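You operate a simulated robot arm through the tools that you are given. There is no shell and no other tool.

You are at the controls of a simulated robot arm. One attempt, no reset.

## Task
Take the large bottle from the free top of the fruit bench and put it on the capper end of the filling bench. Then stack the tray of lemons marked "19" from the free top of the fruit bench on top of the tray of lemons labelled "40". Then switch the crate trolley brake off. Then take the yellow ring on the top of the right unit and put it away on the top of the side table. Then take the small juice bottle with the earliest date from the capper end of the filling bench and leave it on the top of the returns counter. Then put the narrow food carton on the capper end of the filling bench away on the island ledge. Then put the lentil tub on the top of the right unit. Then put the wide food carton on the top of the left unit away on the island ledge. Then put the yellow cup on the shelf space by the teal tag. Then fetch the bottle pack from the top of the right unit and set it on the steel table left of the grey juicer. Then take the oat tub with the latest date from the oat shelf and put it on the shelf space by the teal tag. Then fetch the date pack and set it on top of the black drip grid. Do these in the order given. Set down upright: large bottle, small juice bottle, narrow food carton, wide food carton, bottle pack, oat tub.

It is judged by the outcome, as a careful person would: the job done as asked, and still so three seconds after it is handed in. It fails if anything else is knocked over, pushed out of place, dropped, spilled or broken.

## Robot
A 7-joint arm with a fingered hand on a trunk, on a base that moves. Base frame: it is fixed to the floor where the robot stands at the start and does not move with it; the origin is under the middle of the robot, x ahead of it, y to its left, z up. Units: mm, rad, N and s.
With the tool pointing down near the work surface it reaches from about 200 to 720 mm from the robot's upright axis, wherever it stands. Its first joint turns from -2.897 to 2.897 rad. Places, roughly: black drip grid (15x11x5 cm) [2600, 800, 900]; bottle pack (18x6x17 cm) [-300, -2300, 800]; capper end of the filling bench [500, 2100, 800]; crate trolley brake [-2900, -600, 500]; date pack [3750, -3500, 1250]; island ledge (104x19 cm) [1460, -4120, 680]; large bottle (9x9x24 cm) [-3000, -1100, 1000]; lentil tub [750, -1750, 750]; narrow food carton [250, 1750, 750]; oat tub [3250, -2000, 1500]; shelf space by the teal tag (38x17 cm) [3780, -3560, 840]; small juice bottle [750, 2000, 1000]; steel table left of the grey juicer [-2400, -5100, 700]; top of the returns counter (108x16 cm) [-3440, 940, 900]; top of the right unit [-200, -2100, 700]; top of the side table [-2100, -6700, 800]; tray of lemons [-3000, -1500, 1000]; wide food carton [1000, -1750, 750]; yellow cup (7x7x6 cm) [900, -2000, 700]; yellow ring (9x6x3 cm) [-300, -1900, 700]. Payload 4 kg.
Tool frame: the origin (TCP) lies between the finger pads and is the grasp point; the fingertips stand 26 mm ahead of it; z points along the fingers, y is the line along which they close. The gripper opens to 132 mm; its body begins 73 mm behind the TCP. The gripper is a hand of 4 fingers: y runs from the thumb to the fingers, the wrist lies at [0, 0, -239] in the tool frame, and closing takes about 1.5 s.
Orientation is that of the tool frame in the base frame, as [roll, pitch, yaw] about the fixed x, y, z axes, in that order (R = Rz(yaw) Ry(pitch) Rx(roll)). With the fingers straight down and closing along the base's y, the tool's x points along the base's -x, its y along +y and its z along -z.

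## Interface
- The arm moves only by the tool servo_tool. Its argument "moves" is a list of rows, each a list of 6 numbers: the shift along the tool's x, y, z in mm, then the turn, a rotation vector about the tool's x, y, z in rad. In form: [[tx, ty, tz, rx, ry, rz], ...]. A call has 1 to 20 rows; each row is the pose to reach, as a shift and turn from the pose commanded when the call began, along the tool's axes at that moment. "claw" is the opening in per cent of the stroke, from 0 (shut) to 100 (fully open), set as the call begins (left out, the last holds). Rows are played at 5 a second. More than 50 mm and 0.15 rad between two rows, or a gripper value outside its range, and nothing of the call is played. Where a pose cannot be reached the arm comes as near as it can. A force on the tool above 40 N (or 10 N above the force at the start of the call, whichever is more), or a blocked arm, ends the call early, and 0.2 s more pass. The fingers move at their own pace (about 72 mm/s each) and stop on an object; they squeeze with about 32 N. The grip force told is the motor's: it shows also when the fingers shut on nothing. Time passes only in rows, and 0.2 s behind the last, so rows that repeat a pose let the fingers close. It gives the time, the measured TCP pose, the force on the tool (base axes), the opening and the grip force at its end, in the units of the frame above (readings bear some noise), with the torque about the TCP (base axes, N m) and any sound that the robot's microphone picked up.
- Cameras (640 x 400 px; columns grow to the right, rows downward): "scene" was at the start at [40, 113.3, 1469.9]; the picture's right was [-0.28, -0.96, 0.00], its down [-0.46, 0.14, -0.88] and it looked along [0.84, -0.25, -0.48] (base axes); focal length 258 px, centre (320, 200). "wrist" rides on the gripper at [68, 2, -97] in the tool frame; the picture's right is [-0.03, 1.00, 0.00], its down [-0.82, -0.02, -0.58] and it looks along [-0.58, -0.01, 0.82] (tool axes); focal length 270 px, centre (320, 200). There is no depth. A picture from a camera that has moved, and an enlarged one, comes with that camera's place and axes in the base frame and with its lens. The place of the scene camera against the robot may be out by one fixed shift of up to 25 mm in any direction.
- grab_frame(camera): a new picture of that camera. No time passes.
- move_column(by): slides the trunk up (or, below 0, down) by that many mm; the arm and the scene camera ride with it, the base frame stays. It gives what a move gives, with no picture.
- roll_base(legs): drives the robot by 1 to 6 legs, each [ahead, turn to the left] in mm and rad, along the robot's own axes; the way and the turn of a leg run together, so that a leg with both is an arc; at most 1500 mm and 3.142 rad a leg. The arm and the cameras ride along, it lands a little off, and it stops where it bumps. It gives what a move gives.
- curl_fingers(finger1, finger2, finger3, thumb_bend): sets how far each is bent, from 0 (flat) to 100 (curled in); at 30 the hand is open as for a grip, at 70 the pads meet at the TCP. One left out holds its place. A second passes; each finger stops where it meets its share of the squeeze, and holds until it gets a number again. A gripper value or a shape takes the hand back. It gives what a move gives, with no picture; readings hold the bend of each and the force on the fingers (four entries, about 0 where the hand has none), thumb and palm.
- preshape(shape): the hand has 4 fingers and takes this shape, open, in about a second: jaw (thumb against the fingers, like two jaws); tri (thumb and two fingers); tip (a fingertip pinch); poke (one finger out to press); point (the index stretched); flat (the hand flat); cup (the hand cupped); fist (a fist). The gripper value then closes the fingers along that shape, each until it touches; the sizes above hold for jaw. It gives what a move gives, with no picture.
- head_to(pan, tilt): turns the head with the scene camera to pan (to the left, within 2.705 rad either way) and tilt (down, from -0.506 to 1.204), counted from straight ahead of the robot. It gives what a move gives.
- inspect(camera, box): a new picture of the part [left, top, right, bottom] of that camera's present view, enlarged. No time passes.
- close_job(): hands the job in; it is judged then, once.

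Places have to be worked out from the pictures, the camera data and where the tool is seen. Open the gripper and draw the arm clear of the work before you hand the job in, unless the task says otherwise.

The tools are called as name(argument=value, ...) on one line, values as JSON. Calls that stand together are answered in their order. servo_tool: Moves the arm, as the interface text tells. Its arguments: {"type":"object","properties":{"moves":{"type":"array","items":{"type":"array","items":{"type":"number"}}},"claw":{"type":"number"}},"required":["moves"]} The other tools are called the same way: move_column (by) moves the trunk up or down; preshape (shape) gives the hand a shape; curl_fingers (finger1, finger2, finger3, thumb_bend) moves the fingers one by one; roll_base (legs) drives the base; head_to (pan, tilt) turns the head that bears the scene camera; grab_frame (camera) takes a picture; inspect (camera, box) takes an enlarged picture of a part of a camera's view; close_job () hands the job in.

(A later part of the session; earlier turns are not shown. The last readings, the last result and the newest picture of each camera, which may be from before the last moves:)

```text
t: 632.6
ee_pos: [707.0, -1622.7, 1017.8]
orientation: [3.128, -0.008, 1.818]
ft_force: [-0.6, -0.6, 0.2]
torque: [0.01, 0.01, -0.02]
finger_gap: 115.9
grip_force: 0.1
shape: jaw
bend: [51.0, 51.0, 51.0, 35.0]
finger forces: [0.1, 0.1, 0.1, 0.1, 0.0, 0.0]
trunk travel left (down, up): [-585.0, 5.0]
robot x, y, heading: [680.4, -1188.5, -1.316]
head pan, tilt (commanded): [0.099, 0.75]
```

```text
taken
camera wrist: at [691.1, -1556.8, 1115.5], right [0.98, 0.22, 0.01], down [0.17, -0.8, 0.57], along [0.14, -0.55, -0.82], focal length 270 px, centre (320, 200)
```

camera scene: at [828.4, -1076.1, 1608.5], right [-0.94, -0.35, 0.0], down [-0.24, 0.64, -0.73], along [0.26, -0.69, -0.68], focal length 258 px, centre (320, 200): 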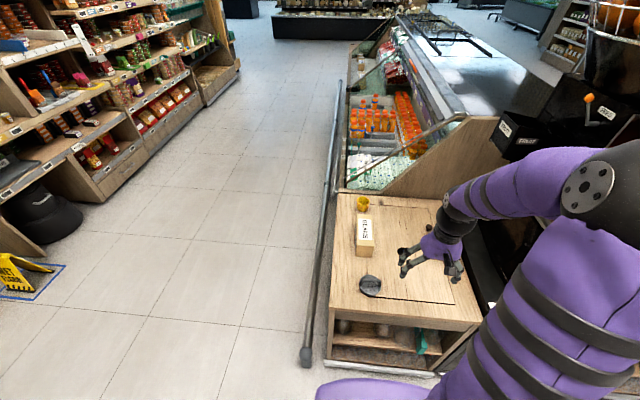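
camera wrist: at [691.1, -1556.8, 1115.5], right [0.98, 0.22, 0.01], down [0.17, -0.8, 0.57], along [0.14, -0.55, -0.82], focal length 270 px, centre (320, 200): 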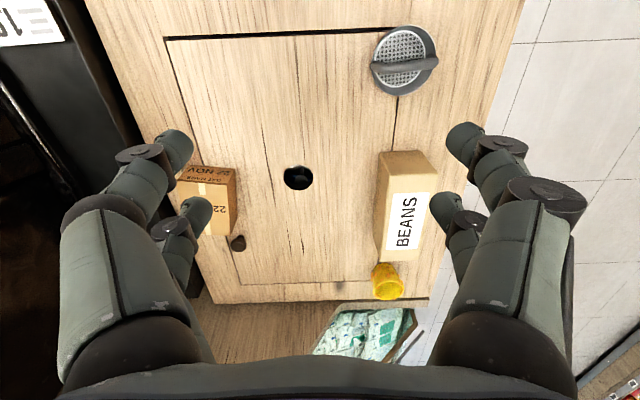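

servo_tool(moves=[[-33, 24, 10, 0, 0, 0], [-66, 48, 20, 0, 0, 0], [-99, 71, 30, 0, 0, 0], [-132, 95, 45, 0, 0, 0], [-165, 119, 60, 0, 0, 0], [-199, 143, 75, 0, 0, 0], [-199, 143, 110, 0, 0, 0], [-199, 143, 118, 0, 0, 0], [-199, 143, 118, 0, 0, 0]], claw=100)

grab_frame(camera="wrist")

```text
t: 634.6
ee_pos: [896.6, -1779.6, 899.9]
orientation: [3.131, -0.006, 1.817]
ft_force: [-0.3, -0.5, -0.8]
torque: [0.01, 0.0, 0.02]
finger_gap: 131.8
grip_force: 0.1
shape: jaw
bend: [30.0, 30.0, 30.0, 30.0]
finger forces: [0.0, 0.1, 0.0, 0.0, 0.1, 0.1]
trunk travel left (down, up): [-585.0, 5.0]
robot x, y, heading: [684.4, -1189.7, -1.31]
head pan, tilt (commanded): [0.099, 0.75]
```

```text
taken
camera wrist: at [880.1, -1713.1, 998.4], right [0.98, 0.22, 0.01], down [0.17, -0.8, 0.57], along [0.14, -0.55, -0.82], focal length 270 px, centre (320, 200)
```

wrist: 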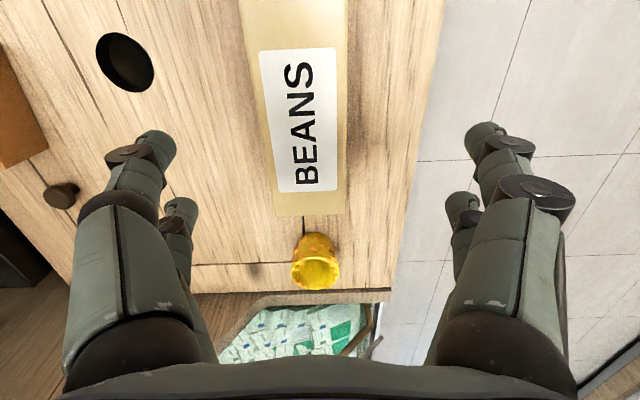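

BEANS is about 72 mm across and 177 mm long, its centre about 12 mm away and 13 mm to one side. I centre on it, lower, and grip across its width.

servo_tool(moves=[[-6, -7, 10, 0, 0, 0], [-12, -13, 30, 0, 0, 0], [-12, -13, 65, 0, 0, 0], [-12, -13, 100, 0, 0, 0], [-12, -13, 130, 0, 0, 0], [-12, -13, 152, 0, 0, 0], [-12, -13, 152, 0, 0, 0]])

grab_frame(camera="wrist")

```text
t: 636.2
ee_pos: [888.1, -1791.5, 749.3]
orientation: [3.128, -0.008, 1.815]
ft_force: [0.5, 0.0, 1.0]
torque: [0.0, 0.0, 0.0]
finger_gap: 131.7
grip_force: 0.1
shape: jaw
bend: [30.0, 30.0, 30.0, 30.0]
finger forces: [0.1, 0.1, 0.1, 0.0, 0.1, 0.0]
trunk travel left (down, up): [-585.0, 5.0]
robot x, y, heading: [684.1, -1186.7, -1.311]
head pan, tilt (commanded): [0.099, 0.75]
```

```text
taken
camera wrist: at [872.1, -1726.2, 846.0], right [0.98, 0.22, 0.01], down [0.17, -0.8, 0.57], along [0.14, -0.56, -0.82], focal length 270 px, centre (320, 200)
```

wrist: 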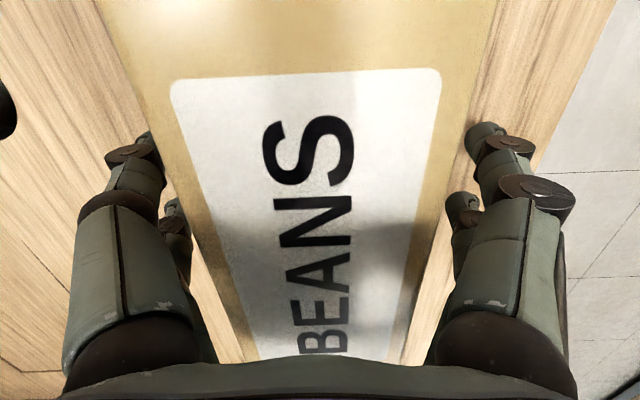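

servo_tool(moves=[[0, 0, 0, 0, 0, 0], [0, 0, 0, 0, 0, 0], [0, 0, 0, 0, 0, 0], [0, 0, 0, 0, 0, 0], [0, 0, 0, 0, 0, 0], [0, 0, 0, 0, 0, 0], [0, 0, 0, 0, 0, 0]], claw=0)

grab_frame(camera="wrist")

```text
t: 637.8
ee_pos: [888.4, -1792.9, 748.6]
orientation: [3.128, -0.009, 1.816]
ft_force: [-0.3, 0.0, -0.9]
torque: [-0.03, 0.02, 0.0]
finger_gap: 63.5
grip_force: 31.7
shape: jaw
bend: [73.0, 73.0, 73.0, 70.0]
finger forces: [29.1, 29.2, 29.0, 0.0, 29.3, 0.0]
trunk travel left (down, up): [-585.0, 5.0]
robot x, y, heading: [680.1, -1189.0, -1.308]
head pan, tilt (commanded): [0.099, 0.75]
```

```text
taken
camera wrist: at [872.0, -1726.1, 846.2], right [0.98, 0.22, 0.01], down [0.17, -0.8, 0.57], along [0.14, -0.55, -0.82], focal length 270 px, centre (320, 200)
```

wrist: 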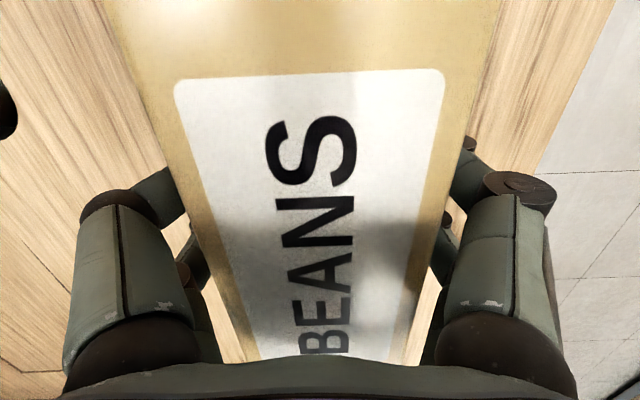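

A firm grip across the width. I lift and draw back.

servo_tool(moves=[[0, 0, -8, 0, 0, 0], [0, 0, -30, 0, 0, 0], [0, 0, -70, 0, 0, 0], [0, 0, -115, 0, 0, 0], [0, 0, -160, 0, 0, 0], [0, 0, -205, 0, 0, 0], [0, 0, -250, 0, 0, 0], [40, 0, -265, 0, 0, 0], [85, 0, -270, 0, 0, 0], [130, -10, -270, 0, 0, 0], [165, -20, -270, 0, 0, 0], [165, -20, -270, 0, 0, 0]])

grab_frame(camera="wrist")

```text
t: 640.4
ee_pos: [824.6, -1639.2, 1019.1]
orientation: [3.129, -0.008, 1.819]
ft_force: [-0.7, -0.3, -3.1]
torque: [-0.02, 0.02, 0.02]
finger_gap: 63.2
grip_force: 31.8
shape: jaw
bend: [73.0, 73.0, 73.0, 70.0]
finger forces: [29.2, 29.1, 29.2, 0.0, 29.2, 0.0]
trunk travel left (down, up): [-585.0, 5.0]
robot x, y, heading: [681.1, -1188.5, -1.316]
head pan, tilt (commanded): [0.099, 0.75]
```

```text
taken
camera wrist: at [809.0, -1573.9, 1117.3], right [0.98, 0.22, 0.01], down [0.17, -0.8, 0.57], along [0.14, -0.55, -0.82], focal length 270 px, centre (320, 200)
```

wrist: 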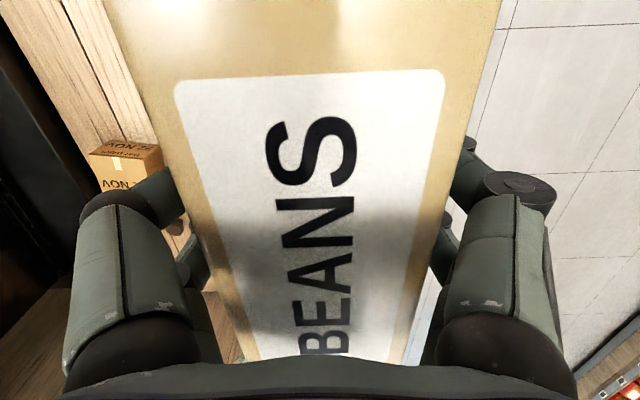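

The carton is secure. I take it down the aisle to the BEANS slots on the island ledge.

roll_base(legs=[[-200, 0], [0, 1.354], [1170, 0], [0, -1.538]])

roll_base(legs=[[1000, 0], [1000, 0], [940, 0]])

grab_frame(camera="scene")

```text
t: 655.4
ee_pos: [1854.1, -1412.8, 1019.0]
orientation: [3.128, -0.008, 1.629]
ft_force: [-0.6, 1.1, -1.4]
torque: [-0.02, -0.03, -0.02]
finger_gap: 63.3
grip_force: 32.1
shape: jaw
bend: [73.0, 73.0, 73.0, 70.0]
finger forces: [29.1, 29.1, 29.2, 0.0, 29.2, 0.0]
trunk travel left (down, up): [-585.0, 5.0]
robot x, y, heading: [1798.7, -940.8, -1.497]
head pan, tilt (commanded): [0.099, 0.75]
```

```text
t: 669.8
ee_pos: [2081.1, -4333.0, 1019.7]
orientation: [3.127, -0.009, 1.638]
ft_force: [-0.9, -0.6, -1.5]
torque: [-0.01, 0.0, 0.0]
finger_gap: 63.2
grip_force: 32.0
shape: jaw
bend: [73.0, 73.0, 73.0, 70.0]
finger forces: [29.1, 29.1, 29.2, 0.0, 29.2, 0.0]
trunk travel left (down, up): [-585.0, 5.0]
robot x, y, heading: [2024.6, -3864.9, -1.494]
head pan, tilt (commanded): [0.099, 0.75]
```

```text
taken
camera scene: at [2196.3, -3887.2, 1608.4], right [-0.98, -0.18, 0.0], down [-0.12, 0.67, -0.73], along [0.13, -0.72, -0.68], focal length 258 px, centre (320, 200)
```

scene: 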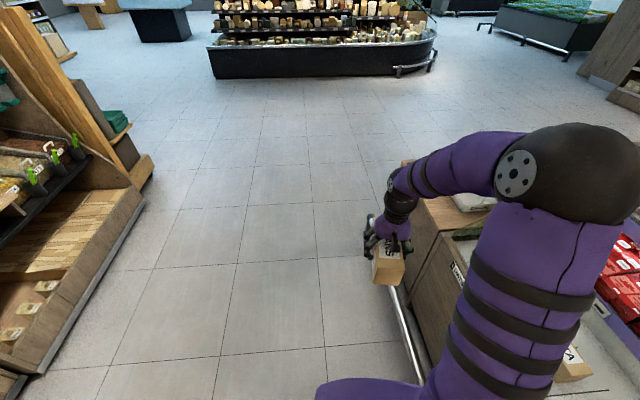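

I turn the hand a quarter turn here in free space, so the carton will lie along the ledge, and then turn the base to face the ledge.

servo_tool(moves=[[0, 0, 0, 0, 0, -0.13], [0, 0, 0, 0, 0, -0.26], [0, 0, 0, 0, 0, -0.39], [0, 0, 0, 0, 0, -0.52], [0, 0, 0, 0, 0, -0.65], [0, 0, 0, 0, 0, -0.78], [0, 0, 0, 0, 0, -0.91], [0, 0, 0, 0, 0, -1.04], [0, 0, 0, 0, 0, -1.17], [0, 0, 0, 0, 0, -1.3], [0, 0, 0, 0, 0, -1.43], [0, 0, 0, 0, 0, -1.57], [0, 0, 0, 0, 0, -1.57]])

roll_base(legs=[[0, -1.386]])

head_to(pan=0.0, tilt=0.75)

grab_frame(camera="scene")

grab_frame(camera="wrist")

```text
t: 672.6
ee_pos: [2080.8, -4333.0, 1019.2]
orientation: [3.133, 0.014, -3.072]
ft_force: [-0.4, 0.0, -2.2]
torque: [0.0, 0.02, 0.0]
finger_gap: 63.4
grip_force: 32.0
shape: jaw
bend: [73.0, 73.0, 73.0, 70.0]
finger forces: [29.3, 29.1, 29.2, 0.0, 29.3, 0.0]
trunk travel left (down, up): [-585.0, 5.0]
robot x, y, heading: [2021.9, -3864.1, -1.498]
head pan, tilt (commanded): [0.099, 0.75]
```

```text
t: 676.8
ee_pos: [1571.2, -4010.9, 1019.6]
orientation: [3.132, 0.014, 1.829]
ft_force: [0.3, -0.4, -2.1]
torque: [0.02, 0.03, -0.03]
finger_gap: 63.3
grip_force: 32.3
shape: jaw
bend: [73.0, 73.0, 73.0, 70.0]
finger forces: [29.2, 29.0, 29.0, 0.0, 29.1, 0.0]
trunk travel left (down, up): [-585.0, 5.0]
robot x, y, heading: [2022.8, -3864.9, -2.871]
head pan, tilt (commanded): [0.099, 0.75]
```

```text
t: 677.4
ee_pos: [1571.4, -4011.1, 1021.0]
orientation: [3.133, 0.015, 1.828]
ft_force: [0.2, 0.3, -2.5]
torque: [-0.04, 0.01, 0.02]
finger_gap: 62.9
grip_force: 31.9
shape: jaw
bend: [73.0, 73.0, 73.0, 70.0]
finger forces: [29.1, 29.0, 28.9, 0.0, 29.1, 0.0]
trunk travel left (down, up): [-585.0, 5.0]
robot x, y, heading: [2021.9, -3861.6, -2.87]
head pan, tilt (commanded): [0.0, 0.75]
```

```text
taken
camera scene: at [2052.3, -4030.6, 1608.4], right [-0.27, 0.96, 0.0], down [0.66, 0.18, -0.73], along [-0.7, -0.2, -0.68], focal length 258 px, centre (320, 200)
```

scene: 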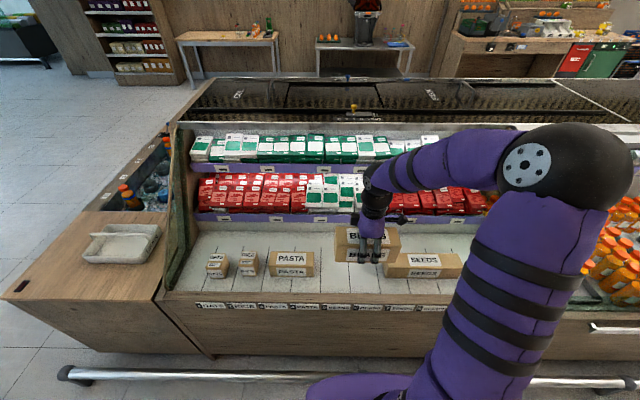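

```text
taken
camera wrist: at [1554.5, -3943.3, 1116.0], right [0.97, 0.23, 0.01], down [0.18, -0.79, 0.59], along [0.14, -0.57, -0.81], focal length 270 px, centre (320, 200)
```

wrist: 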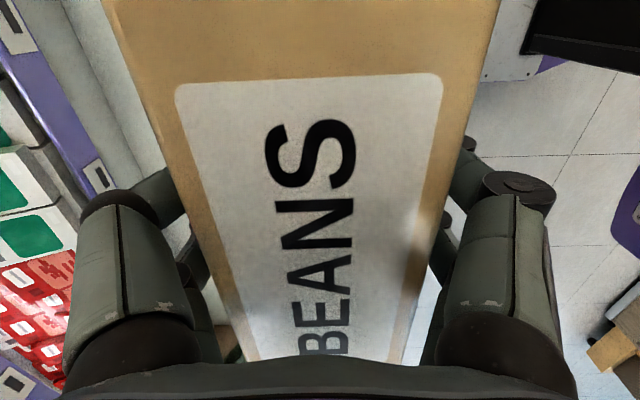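

inspect(camera="scene", box=[190, 220, 470, 320])

```text
2.29 times, centred on (330, 270) of scene
camera zoom: at [2052.3, -4030.6, 1608.4], right [-0.27, 0.96, 0.0], down [0.66, 0.18, -0.73], along [-0.7, -0.2, -0.68], focal length 589 px, centre (297, 40)
```

zoom: 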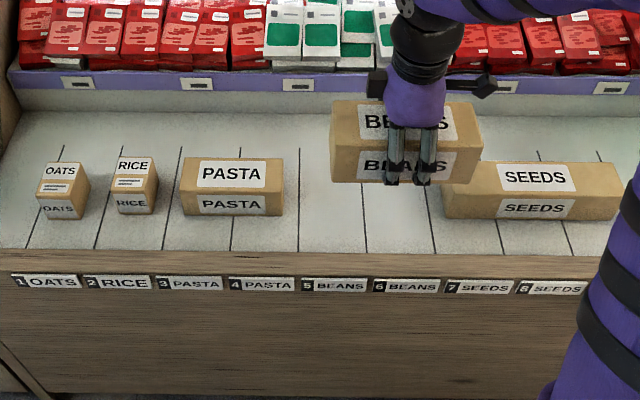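

The 5/6 BEANS boundary is near (1456, -4048) once I correct the scene view by the placed OATS carton. I move over it, lower part-way, and check.

servo_tool(moves=[[-1, -30, 0, 0, 0, 0], [-3, -60, 0, 0, 0, 0], [-4, -90, 0, 0, 0, 0], [-6, -121, 10, 0, 0, 0], [-6, -121, 50, 0, 0, 0], [-6, -121, 95, 0, 0, 0], [-6, -121, 140, 0, 0, 0], [-6, -121, 185, 0, 0, 0], [-6, -121, 215, 0, 0, 0], [-6, -121, 215, 0, 0, 0]])

grab_frame(camera="wrist")

inspect(camera="scene", box=[190, 200, 470, 320])

```text
t: 679.6
ee_pos: [1458.5, -4051.4, 802.8]
orientation: [3.133, 0.013, 1.829]
ft_force: [-0.1, 0.3, -1.9]
torque: [0.01, -0.01, 0.02]
finger_gap: 63.0
grip_force: 31.8
shape: jaw
bend: [73.0, 73.0, 73.0, 70.0]
finger forces: [29.1, 29.1, 29.1, 0.0, 29.1, 0.0]
trunk travel left (down, up): [-585.0, 5.0]
robot x, y, heading: [2019.5, -3864.4, -2.872]
head pan, tilt (commanded): [0.0, 0.75]
```

```text
taken
camera wrist: at [1441.4, -3983.5, 899.3], right [0.97, 0.23, 0.01], down [0.18, -0.79, 0.59], along [0.14, -0.57, -0.81], focal length 270 px, centre (320, 200)
```

wrist: 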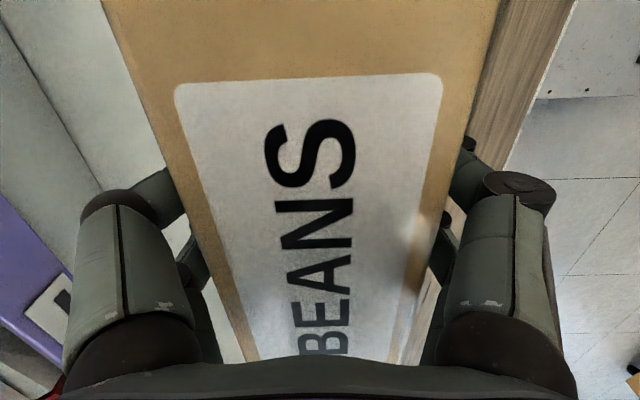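

```text
2.29 times, centred on (330, 260) of scene
camera zoom: at [2052.0, -4030.6, 1608.4], right [-0.27, 0.96, 0.0], down [0.66, 0.18, -0.73], along [-0.7, -0.2, -0.68], focal length 589 px, centre (297, 63)
```

zoom: 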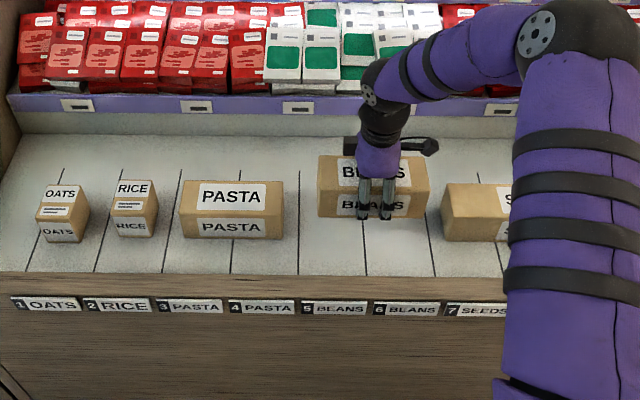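

servo_tool(moves=[[-4, 0, 25, 0, 0, 0], [-5, 0, 50, 0, 0, 0], [-5, 0, 70, 0, 0, 0], [-5, 0, 80, 0, 0, 0], [-5, 0, 80, 0, 0, 0]])

inspect(camera="scene", box=[190, 200, 470, 320])

```text
t: 680.8
ee_pos: [1461.0, -4054.7, 723.0]
orientation: [3.133, 0.013, 1.828]
ft_force: [-0.3, -0.1, -2.0]
torque: [0.03, -0.01, -0.01]
finger_gap: 62.9
grip_force: 31.5
shape: jaw
bend: [73.0, 73.0, 73.0, 70.0]
finger forces: [29.2, 29.1, 29.1, 0.1, 29.1, 0.0]
trunk travel left (down, up): [-585.0, 5.0]
robot x, y, heading: [2022.6, -3865.5, -2.87]
head pan, tilt (commanded): [0.0, 0.75]
```

```text
2.29 times, centred on (330, 260) of scene
camera zoom: at [2052.1, -4030.6, 1608.4], right [-0.27, 0.96, 0.0], down [0.66, 0.18, -0.73], along [-0.7, -0.2, -0.68], focal length 589 px, centre (297, 63)
```

zoom: 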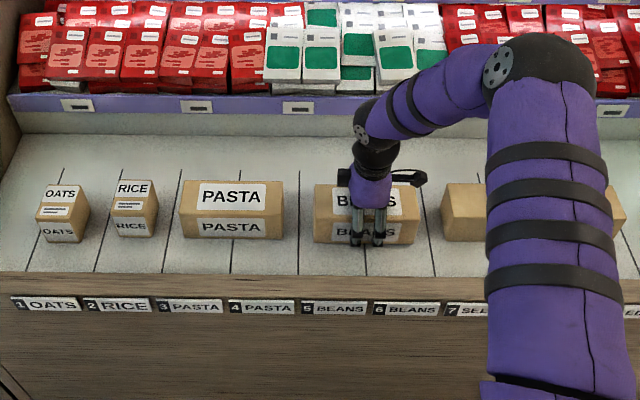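

Aligned with PASTA and centred on slots 5–6. I lower slowly to contact.

servo_tool(moves=[[0, 0, 3, 0, 0, 0], [0, 0, 6, 0, 0, 0], [0, 0, 9, 0, 0, 0], [0, 0, 9, 0, 0, 0]])

```text
t: 681.8
ee_pos: [1460.8, -4056.2, 717.8]
orientation: [3.138, 0.013, 1.83]
ft_force: [2.4, -0.9, 20.2]
torque: [0.27, -0.03, -0.02]
finger_gap: 62.6
grip_force: 31.9
shape: jaw
bend: [73.0, 73.0, 73.0, 70.0]
finger forces: [32.6, 30.3, 29.6, 0.0, 31.8, 0.0]
trunk travel left (down, up): [-585.0, 5.0]
robot x, y, heading: [2022.4, -3864.8, -2.869]
head pan, tilt (commanded): [0.0, 0.75]
```

Contact. I relax 2 mm and open the fingers moderately.

servo_tool(moves=[[0, 0, -1, 0, 0, 0], [0, 0, -2, 0, 0, 0], [0, 0, -2, 0, 0, 0]])

servo_tool(moves=[[0, 0, 0, 0, 0, 0], [0, 0, 0, 0, 0, 0], [0, 0, 0, 0, 0, 0], [0, 0, 0, 0, 0, 0], [0, 0, 0, 0, 0, 0], [0, 0, 0, 0, 0, 0]], claw=75)

grab_frame(camera="wrist")

inspect(camera="scene", box=[190, 200, 470, 320])

```text
t: 682.6
ee_pos: [1461.1, -4055.6, 716.7]
orientation: [3.135, 0.014, 1.83]
ft_force: [-3.1, -2.7, 13.3]
torque: [0.2, 0.17, -0.03]
finger_gap: 63.1
grip_force: 32.0
shape: jaw
bend: [73.0, 73.0, 73.0, 70.0]
finger forces: [31.5, 29.3, 31.2, 0.1, 33.3, 0.0]
trunk travel left (down, up): [-585.0, 5.0]
robot x, y, heading: [2021.1, -3864.7, -2.873]
head pan, tilt (commanded): [0.0, 0.75]
```

```text
t: 684.0
ee_pos: [1460.7, -4055.1, 717.0]
orientation: [3.132, 0.015, 1.829]
ft_force: [0.0, 0.5, 0.2]
torque: [-0.01, 0.0, -0.03]
finger_gap: 98.5
grip_force: 0.0
shape: jaw
bend: [64.0, 64.0, 64.0, 51.0]
finger forces: [0.0, 0.1, 0.0, 0.1, 0.0, 0.0]
trunk travel left (down, up): [-585.0, 5.0]
robot x, y, heading: [2017.9, -3860.7, -2.872]
head pan, tilt (commanded): [0.0, 0.75]
```

```text
taken
camera wrist: at [1443.6, -3987.9, 813.2], right [0.97, 0.23, 0.01], down [0.18, -0.79, 0.59], along [0.14, -0.57, -0.81], focal length 270 px, centre (320, 200)
```

wrist: 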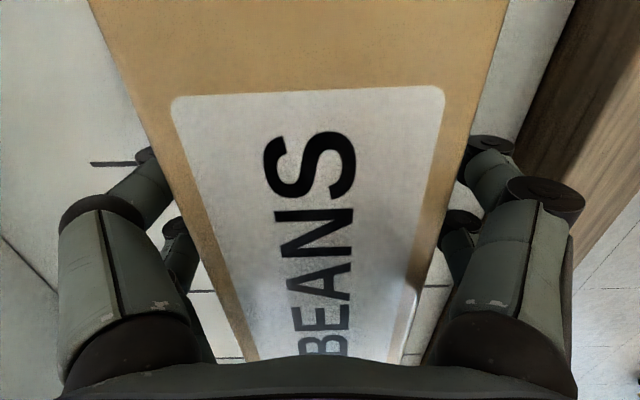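

```text
2.29 times, centred on (330, 260) of scene
camera zoom: at [2052.3, -4030.6, 1608.4], right [-0.27, 0.96, 0.0], down [0.66, 0.18, -0.73], along [-0.7, -0.2, -0.68], focal length 589 px, centre (297, 63)
```

zoom: 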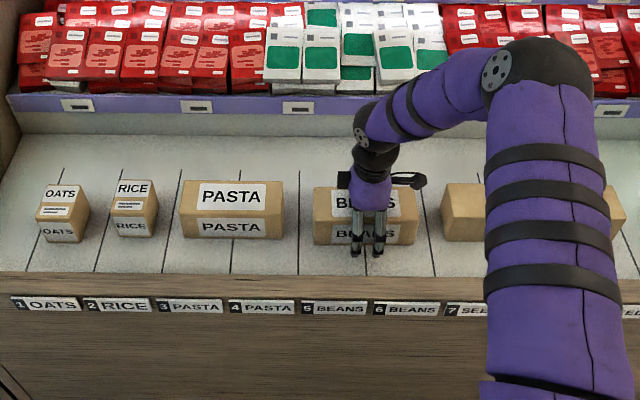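

BEANS rests in slots 5–6. I lift straight up, draw back, and turn the hand back to its natural angle.

servo_tool(moves=[[0, 0, -15, 0, 0, 0], [0, 0, -40, 0, 0, 0], [0, 0, -80, 0, 0, 0], [0, 0, -125, 0, 0, 0], [0, 0, -170, 0, 0, 0], [0, 0, -215, 0, 0, 0], [0, 0, -260, 0, 0, 0], [0, 30, -290, 0, 0, 0], [0, 70, -300, 0, 0, 0], [0, 110, -300, 0, 0, 0], [0, 130, -300, 0, 0, 0], [0, 130, -300, 0, 0, 0]])

servo_tool(moves=[[0, 0, 0, 0, 0, 0.13], [0, 0, 0, 0, 0, 0.26], [0, 0, 0, 0, 0, 0.39], [0, 0, 0, 0, 0, 0.52], [0, 0, 0, 0, 0, 0.65], [0, 0, 0, 0, 0, 0.78], [0, 0, 0, 0, 0, 0.91], [0, 0, 0, 0, 0, 1.04], [0, 0, 0, 0, 0, 1.17], [0, 0, 0, 0, 0, 1.3], [0, 0, 0, 0, 0, 1.43], [0, 0, 0, 0, 0, 1.57], [0, 0, 0, 0, 0, 1.57]])

inspect(camera="scene", box=[190, 200, 470, 320])

```text
t: 686.6
ee_pos: [1584.6, -4019.3, 1018.5]
orientation: [3.133, 0.015, 1.828]
ft_force: [-0.3, 0.5, 0.4]
torque: [-0.01, -0.02, -0.01]
finger_gap: 98.9
grip_force: 0.0
shape: jaw
bend: [64.0, 64.0, 64.0, 51.0]
finger forces: [0.0, 0.0, 0.0, 0.0, 0.1, 0.0]
trunk travel left (down, up): [-585.0, 5.0]
robot x, y, heading: [2023.6, -3861.2, -2.871]
head pan, tilt (commanded): [0.0, 0.75]
```

```text
t: 689.4
ee_pos: [1583.2, -4017.9, 1018.8]
orientation: [3.128, -0.009, 0.257]
ft_force: [0.7, 0.1, 0.4]
torque: [0.0, -0.02, -0.02]
finger_gap: 98.9
grip_force: 0.0
shape: jaw
bend: [64.0, 64.0, 64.0, 51.0]
finger forces: [0.1, 0.0, 0.0, 0.0, 0.0, 0.1]
trunk travel left (down, up): [-585.0, 5.0]
robot x, y, heading: [2023.2, -3864.5, -2.869]
head pan, tilt (commanded): [0.0, 0.75]
```

```text
2.29 times, centred on (330, 260) of scene
camera zoom: at [2052.4, -4030.6, 1608.4], right [-0.27, 0.96, 0.0], down [0.66, 0.18, -0.73], along [-0.7, -0.2, -0.68], focal length 589 px, centre (297, 63)
```

zoom: 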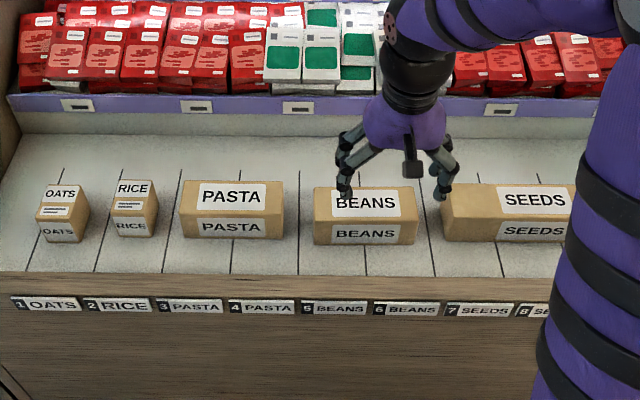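

BEANS is put away neatly. Before fetching the cup, I look behind me at the shelves to find the teal tag.

head_to(pan=2.6, tilt=0.3)

grab_frame(camera="scene")

```text
t: 691.8
ee_pos: [1582.4, -4019.9, 1017.6]
orientation: [3.128, -0.009, 0.259]
ft_force: [1.4, 0.2, 0.2]
torque: [0.02, -0.01, 0.03]
finger_gap: 98.9
grip_force: 0.0
shape: jaw
bend: [64.0, 64.0, 64.0, 51.0]
finger forces: [0.0, 0.0, 0.1, 0.0, 0.1, 0.0]
trunk travel left (down, up): [-585.0, 5.0]
robot x, y, heading: [2021.7, -3861.8, -2.875]
head pan, tilt (commanded): [2.601, 0.3]
```

```text
taken
camera scene: at [2222.2, -4033.4, 1648.8], right [-0.27, -0.96, 0.0], down [-0.28, 0.08, -0.96], along [0.92, -0.26, -0.3], focal length 258 px, centre (320, 200)
```

scene: 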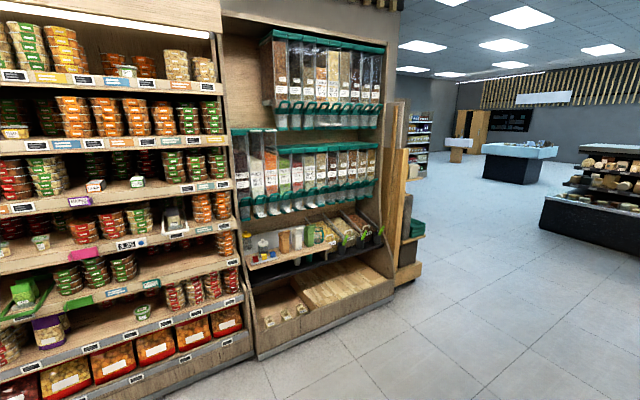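

inspect(camera="scene", box=[0, 170, 260, 350])

inspect(camera="scene", box=[90, 190, 260, 300])

```text
2.22 times, centred on (130, 260) of scene
camera zoom: at [2222.2, -4033.4, 1648.8], right [-0.27, -0.96, 0.0], down [-0.28, 0.08, -0.96], along [0.92, -0.26, -0.3], focal length 573 px, centre (742, 67)
```

zoom: 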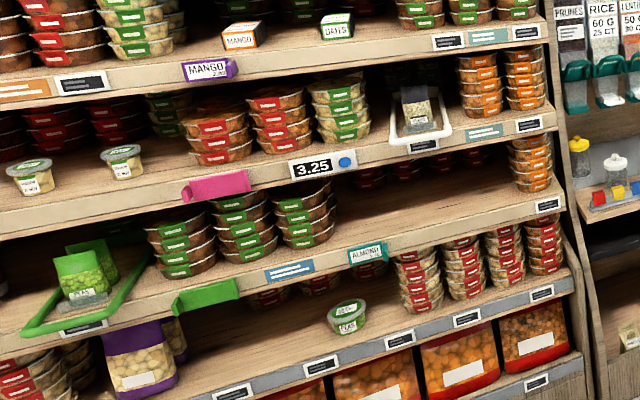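

```text
3.64 times, centred on (175, 245) of scene
camera zoom: at [2222.2, -4033.4, 1648.8], right [-0.27, -0.96, 0.0], down [-0.28, 0.08, -0.96], along [0.92, -0.26, -0.3], focal length 938 px, centre (847, 36)
```

zoom: 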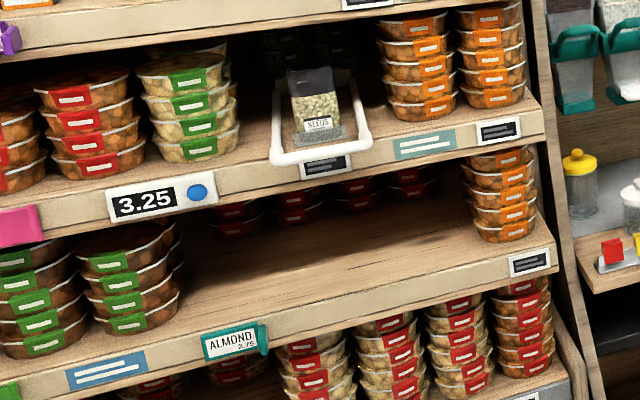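

The empty shelf space is above the teal "ALMOND" tag. Now the yellow cup: I drive up the aisle to the left side of the left unit.

roll_base(legs=[[-150, 0], [0, -1.573], [1050, 0], [1040, 0], [0, 1.567], [100, 0]])

head_to(pan=0.0, tilt=0.75)

grab_frame(camera="scene")

grab_frame(camera="wrist")

```text
t: 712.4
ee_pos: [1080.7, -1999.0, 1017.6]
orientation: [3.129, -0.006, 0.274]
ft_force: [-0.5, 0.0, 0.0]
torque: [-0.01, 0.02, 0.01]
finger_gap: 98.9
grip_force: 0.0
shape: jaw
bend: [64.0, 64.0, 64.0, 51.0]
finger forces: [0.0, 0.0, 0.1, 0.0, 0.1, 0.0]
trunk travel left (down, up): [-585.0, 5.0]
robot x, y, heading: [1513.8, -1836.5, -2.865]
head pan, tilt (commanded): [2.601, 0.3]
```

```text
t: 714.7
ee_pos: [1081.2, -1997.9, 1017.6]
orientation: [3.128, -0.008, 0.273]
ft_force: [-0.8, 0.3, -0.1]
torque: [0.02, 0.03, 0.02]
finger_gap: 98.8
grip_force: 0.0
shape: jaw
bend: [64.0, 64.0, 64.0, 51.0]
finger forces: [0.1, 0.0, 0.0, 0.0, 0.1, 0.0]
trunk travel left (down, up): [-585.0, 5.0]
robot x, y, heading: [1514.7, -1832.6, -2.863]
head pan, tilt (commanded): [0.0, 0.75]
```

```text
taken
camera scene: at [1549.3, -2002.6, 1608.5], right [-0.28, 0.96, 0.0], down [0.66, 0.19, -0.73], along [-0.7, -0.2, -0.68], focal length 258 px, centre (320, 200)
```

scene: 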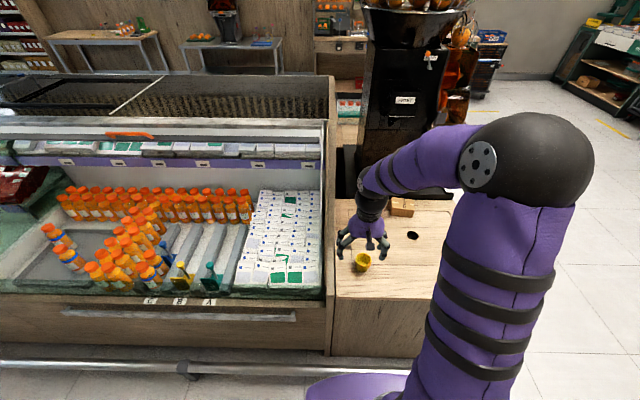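

```text
taken
camera wrist: at [1145.9, -1979.8, 1115.6], right [0.25, -0.97, 0.01], down [-0.8, -0.19, 0.57], along [-0.55, -0.15, -0.82], focal length 270 px, centre (320, 200)
```

wrist: 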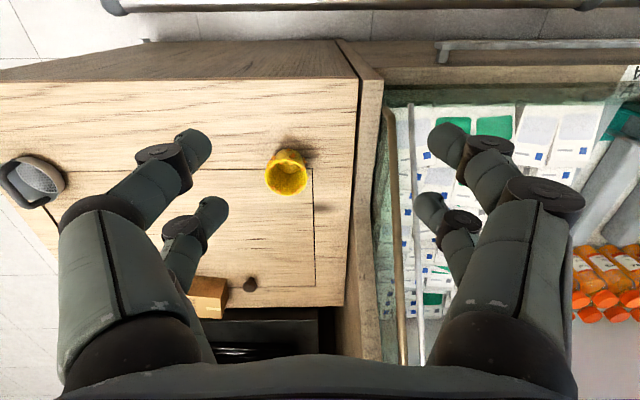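

The cup stands near (936, -1988), close to the wooden divider. I turn the hand a quarter turn so the fingers close along the aisle direction, clear of the divider, then move over the cup.

servo_tool(moves=[[0, 0, 0, 0, 0, -0.13], [0, 0, 0, 0, 0, -0.26], [0, 0, 0, 0, 0, -0.39], [0, 0, 0, 0, 0, -0.52], [0, 0, 0, 0, 0, -0.65], [0, 0, 0, 0, 0, -0.78], [0, 0, 0, 0, 0, -0.91], [0, 0, 0, 0, 0, -1.04], [0, 0, 0, 0, 0, -1.17], [0, 0, 0, 0, 0, -1.3], [0, 0, 0, 0, 0, -1.43], [0, 0, 0, 0, 0, -1.556], [0, 0, 0, 0, 0, -1.556]], claw=100)

servo_tool(moves=[[3, -30, 10, 0, 0, 0], [5, -60, 20, 0, 0, 0], [10, -90, 40, 0, 0, 0], [20, -118, 65, 0, 0, 0], [35, -136, 90, 0, 0, 0], [46, -137, 125, 0, 0, 0], [46, -137, 150, 0, 0, 0], [46, -137, 150, 0, 0, 0]])

grab_frame(camera="wrist")

```text
t: 717.5
ee_pos: [1081.8, -1998.0, 1017.9]
orientation: [3.132, 0.011, 1.831]
ft_force: [0.4, 0.0, -0.6]
torque: [0.01, 0.02, 0.01]
finger_gap: 131.9
grip_force: 0.1
shape: jaw
bend: [30.0, 30.0, 30.0, 30.0]
finger forces: [0.1, 0.0, 0.1, 0.0, 0.0, 0.0]
trunk travel left (down, up): [-585.0, 5.0]
robot x, y, heading: [1517.5, -1835.0, -2.868]
head pan, tilt (commanded): [0.0, 0.75]
```

```text
t: 719.3
ee_pos: [938.8, -1989.6, 866.5]
orientation: [3.135, 0.015, 1.829]
ft_force: [0.0, 1.0, -0.3]
torque: [-0.03, -0.01, 0.0]
finger_gap: 132.1
grip_force: 0.1
shape: jaw
bend: [30.0, 30.0, 30.0, 30.0]
finger forces: [0.1, 0.1, 0.0, 0.0, 0.0, 0.0]
trunk travel left (down, up): [-585.0, 5.0]
robot x, y, heading: [1519.6, -1834.4, -2.866]
head pan, tilt (commanded): [0.0, 0.75]
```

```text
taken
camera wrist: at [921.7, -1922.1, 962.2], right [0.97, 0.23, 0.01], down [0.18, -0.79, 0.59], along [0.14, -0.57, -0.81], focal length 270 px, centre (320, 200)
```

wrist: 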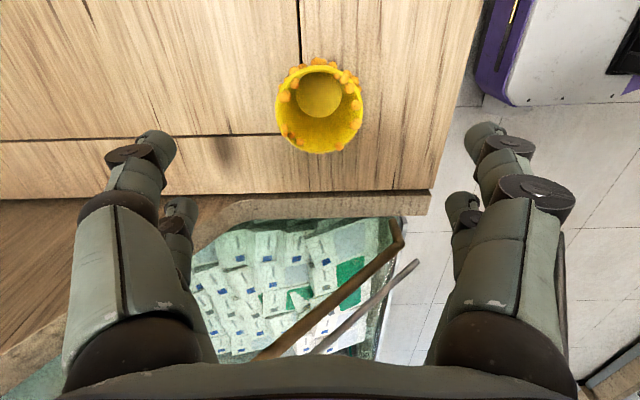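

servo_tool(moves=[[5, 0, 30, 0, 0, 0], [9, 0, 65, 0, 0, 0], [9, 0, 95, 0, 0, 0], [9, 0, 122, 0, 0, 0], [9, 0, 122, 0, 0, 0]])

grab_frame(camera="wrist")

```text
t: 720.5
ee_pos: [937.8, -1982.6, 742.6]
orientation: [3.132, 0.013, 1.83]
ft_force: [-0.4, -0.3, -0.2]
torque: [0.03, 0.03, 0.03]
finger_gap: 131.6
grip_force: 0.1
shape: jaw
bend: [30.0, 30.0, 30.0, 30.0]
finger forces: [0.0, 0.1, 0.0, 0.0, 0.0, 0.1]
trunk travel left (down, up): [-585.0, 5.0]
robot x, y, heading: [1517.7, -1835.2, -2.862]
head pan, tilt (commanded): [0.0, 0.75]
```

```text
taken
camera wrist: at [920.1, -1914.9, 839.0], right [0.97, 0.23, 0.01], down [0.18, -0.79, 0.59], along [0.14, -0.57, -0.81], focal length 270 px, centre (320, 200)
```

wrist: 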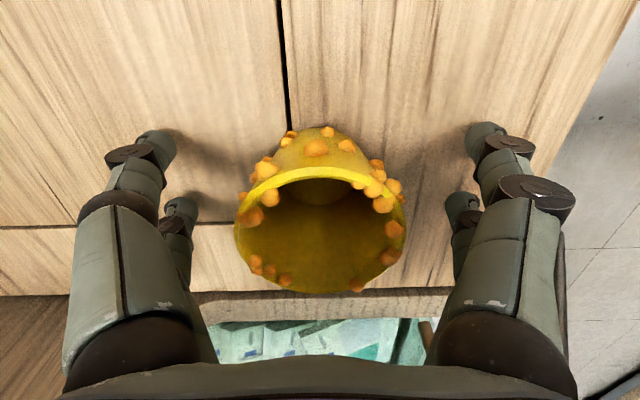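

servo_tool(moves=[[0, 0, 0, 0, 0, 0], [0, 0, 0, 0, 0, 0], [0, 0, 0, 0, 0, 0], [0, 0, 0, 0, 0, 0], [0, 0, 0, 0, 0, 0], [0, 0, 0, 0, 0, 0], [0, 0, 0, 0, 0, 0], [0, 0, 0, 0, 0, 0]], claw=0)

grab_frame(camera="wrist")

```text
t: 722.3
ee_pos: [936.8, -1982.3, 743.7]
orientation: [3.134, 0.014, 1.829]
ft_force: [-0.4, 0.6, 0.1]
torque: [0.02, 0.03, -0.02]
finger_gap: 30.1
grip_force: 32.3
shape: jaw
bend: [74.0, 74.0, 74.0, 70.0]
finger forces: [29.3, 32.2, 29.5, 0.0, 26.5, 0.1]
trunk travel left (down, up): [-585.0, 5.0]
robot x, y, heading: [1517.9, -1835.9, -2.866]
head pan, tilt (commanded): [0.0, 0.75]
```

```text
taken
camera wrist: at [920.2, -1914.8, 839.3], right [0.97, 0.23, 0.01], down [0.18, -0.79, 0.59], along [0.14, -0.57, -0.81], focal length 270 px, centre (320, 200)
```

wrist: 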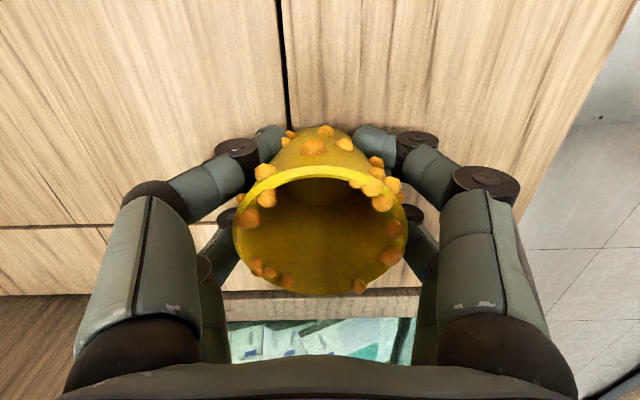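

Gripped evenly. I lift the cup and draw it back from the unit.

servo_tool(moves=[[0, 0, -8, 0, 0, 0], [0, 0, -30, 0, 0, 0], [0, 0, -70, 0, 0, 0], [0, 0, -115, 0, 0, 0], [0, 0, -160, 0, 0, 0], [0, 0, -205, 0, 0, 0], [0, 0, -250, 0, 0, 0], [0, 40, -265, 0, 0, 0], [0, 85, -270, 0, 0, 0], [0, 130, -270, 0, 0, 0], [0, 150, -270, 0, 0, 0], [0, 150, -270, 0, 0, 0]])

grab_frame(camera="wrist")

```text
t: 724.9
ee_pos: [1079.2, -1942.1, 1016.2]
orientation: [3.132, 0.015, 1.829]
ft_force: [0.1, 0.6, -0.6]
torque: [-0.03, 0.01, -0.03]
finger_gap: 29.8
grip_force: 32.0
shape: jaw
bend: [74.0, 74.0, 74.0, 70.0]
finger forces: [30.6, 33.2, 30.2, 0.1, 27.1, 0.1]
trunk travel left (down, up): [-585.0, 5.0]
robot x, y, heading: [1518.6, -1833.4, -2.866]
head pan, tilt (commanded): [0.0, 0.75]
```

```text
taken
camera wrist: at [1062.4, -1874.0, 1111.8], right [0.97, 0.23, 0.01], down [0.18, -0.79, 0.59], along [0.14, -0.57, -0.81], focal length 270 px, centre (320, 200)
```

wrist: 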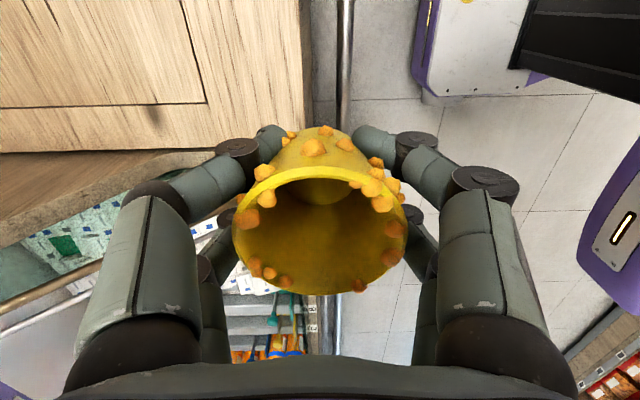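

The cup is held. I drive across the aisle towards the teal-tag shelf and face it from a distance first.

roll_base(legs=[[-300, 0], [0, 1.817], [1165, 0], [1165, 0], [0, 1.309]])

head_to(pan=0.0, tilt=0.6)

grab_frame(camera="scene")

```text
t: 746.3
ee_pos: [3401.6, -3669.9, 1016.1]
orientation: [3.133, 0.014, -1.345]
ft_force: [-0.5, 0.2, -1.3]
torque: [0.0, -0.01, 0.02]
finger_gap: 29.4
grip_force: 32.0
shape: jaw
bend: [74.0, 74.0, 74.0, 70.0]
finger forces: [27.7, 30.8, 30.0, 0.1, 27.7, 0.1]
trunk travel left (down, up): [-585.0, 5.0]
robot x, y, heading: [2961.8, -3765.2, 0.25]
head pan, tilt (commanded): [0.0, 0.75]
```

```text
t: 747.0
ee_pos: [3400.6, -3670.8, 1014.9]
orientation: [3.132, 0.015, -1.344]
ft_force: [0.3, -0.1, -1.1]
torque: [-0.04, 0.0, 0.01]
finger_gap: 29.5
grip_force: 32.1
shape: jaw
bend: [74.0, 74.0, 74.0, 70.0]
finger forces: [27.7, 30.8, 30.1, 0.0, 27.6, 0.0]
trunk travel left (down, up): [-585.0, 5.0]
robot x, y, heading: [2957.6, -3759.9, 0.251]
head pan, tilt (commanded): [0.0, 0.6]
```

```text
taken
camera scene: at [2963.5, -3621.7, 1621.3], right [0.25, -0.97, 0.0], down [-0.55, -0.14, -0.82], along [0.8, 0.2, -0.57], focal length 258 px, centre (320, 200)
```

scene: 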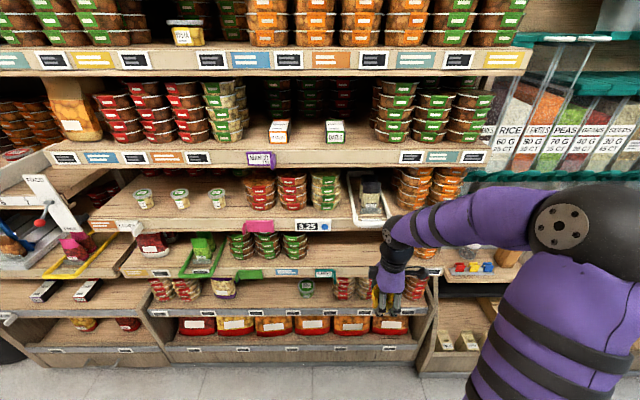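

inspect(camera="scene", box=[220, 150, 450, 300])

grab_frame(camera="wrist")

```text
2.67 times, centred on (335, 225) of scene
camera zoom: at [2963.5, -3621.7, 1621.3], right [0.25, -0.97, 0.0], down [-0.55, -0.14, -0.82], along [0.8, 0.2, -0.57], focal length 688 px, centre (280, 133)
```

zoom: 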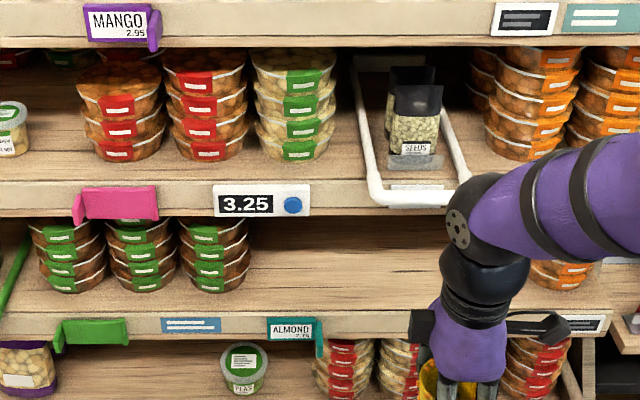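

```text
taken
camera wrist: at [3415.9, -3738.2, 1111.8], right [-0.98, -0.2, 0.01], down [-0.16, 0.79, 0.59], along [-0.12, 0.57, -0.81], focal length 270 px, centre (320, 200)
```

wrist: 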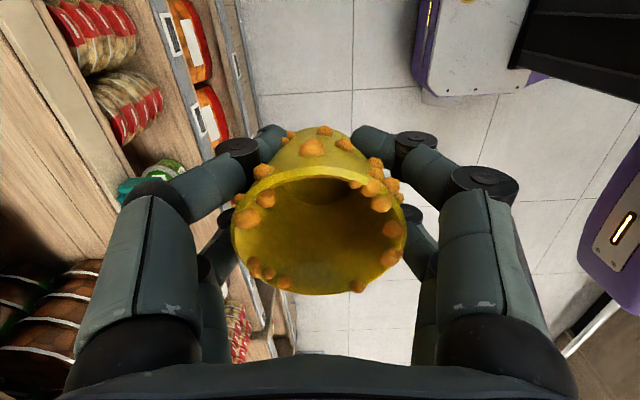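

The teal-tag space is roofed by the shelf above, so a straight-down hand can't enter; I'll need the hand tilted forward, roughly 35° below horizontal. First I test in free air whether the arm can take such a pose: hand back to its natural angle, then tilt.

servo_tool(moves=[[0, 0, 0, 0, 0, 0.13], [0, 0, 0, 0, 0, 0.26], [0, 0, 0, 0, 0, 0.39], [0, 0, 0, 0, 0, 0.52], [0, 0, 0, 0, 0, 0.65], [0, 0, 0, 0, 0, 0.78], [0, 0, 0, 0, 0, 0.91], [0, 0, 0, 0, 0, 1.04], [0, 0, 0, 0, 0, 1.17], [0, 0, 0, 0, 0, 1.3], [0, 0, 0, 0, 0, 1.43], [0, 0, 0, 0, 0, 1.536], [0, 0, 0, 0, 0, 1.536]])

servo_tool(moves=[[-10, 0, 0, 0, -0.12, 0], [-20, 0, 0, 0, -0.24, 0], [-30, 0, 0, 0, -0.36, 0], [-40, 0, 0, 0, -0.48, 0], [-50, 0, 0, 0, -0.6, 0], [-60, 0, 0, 0, -0.72, 0], [-70, 0, 0, 0, -0.84, 0], [-80, 0, 0, 0, -0.96, 0], [-80, 0, 0, 0, -0.96, 0]])

grab_frame(camera="scene")

grab_frame(camera="wrist")

```text
t: 749.8
ee_pos: [3402.2, -3669.5, 1015.9]
orientation: [3.127, -0.008, -2.88]
ft_force: [0.0, 0.5, -0.3]
torque: [-0.02, 0.0, 0.04]
finger_gap: 29.2
grip_force: 32.1
shape: jaw
bend: [74.0, 74.0, 74.0, 70.0]
finger forces: [28.6, 31.6, 30.2, 0.1, 27.9, 0.0]
trunk travel left (down, up): [-585.0, 5.0]
robot x, y, heading: [2958.1, -3762.3, 0.251]
head pan, tilt (commanded): [0.0, 0.6]
```

```text
t: 751.8
ee_pos: [3478.8, -3649.7, 1013.9]
orientation: [3.117, 0.954, -2.896]
ft_force: [0.5, 0.3, -0.3]
torque: [-0.01, 0.02, 0.01]
finger_gap: 28.6
grip_force: 31.5
shape: jaw
bend: [74.0, 74.0, 74.0, 71.0]
finger forces: [34.3, 36.2, 31.6, 0.1, 29.7, 0.0]
trunk travel left (down, up): [-585.0, 5.0]
robot x, y, heading: [2962.5, -3761.1, 0.254]
head pan, tilt (commanded): [0.0, 0.6]
```

```text
taken
camera scene: at [2963.7, -3621.6, 1621.3], right [0.25, -0.97, 0.0], down [-0.55, -0.14, -0.82], along [0.8, 0.2, -0.57], focal length 258 px, centre (320, 200)
```

scene: 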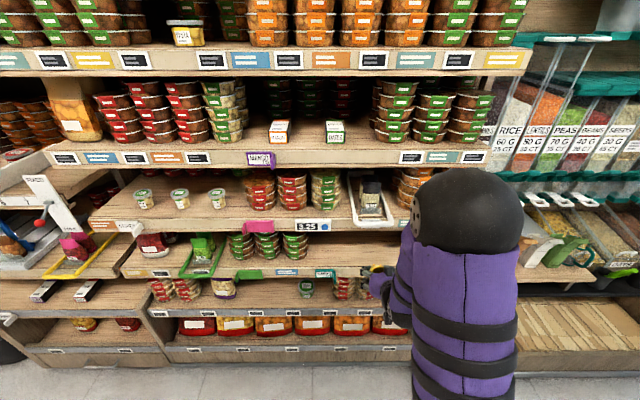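

```text
taken
camera wrist: at [3363.6, -3678.4, 1015.4], right [-0.24, 0.97, 0.03], down [0.01, -0.03, 1.0], along [0.97, 0.24, 0.0], focal length 270 px, centre (320, 200)
```

wrist: 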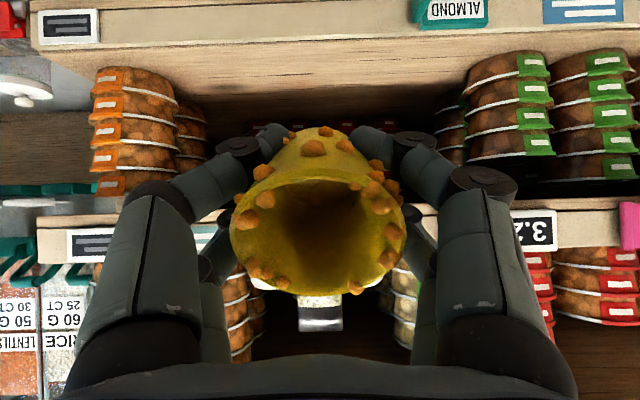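

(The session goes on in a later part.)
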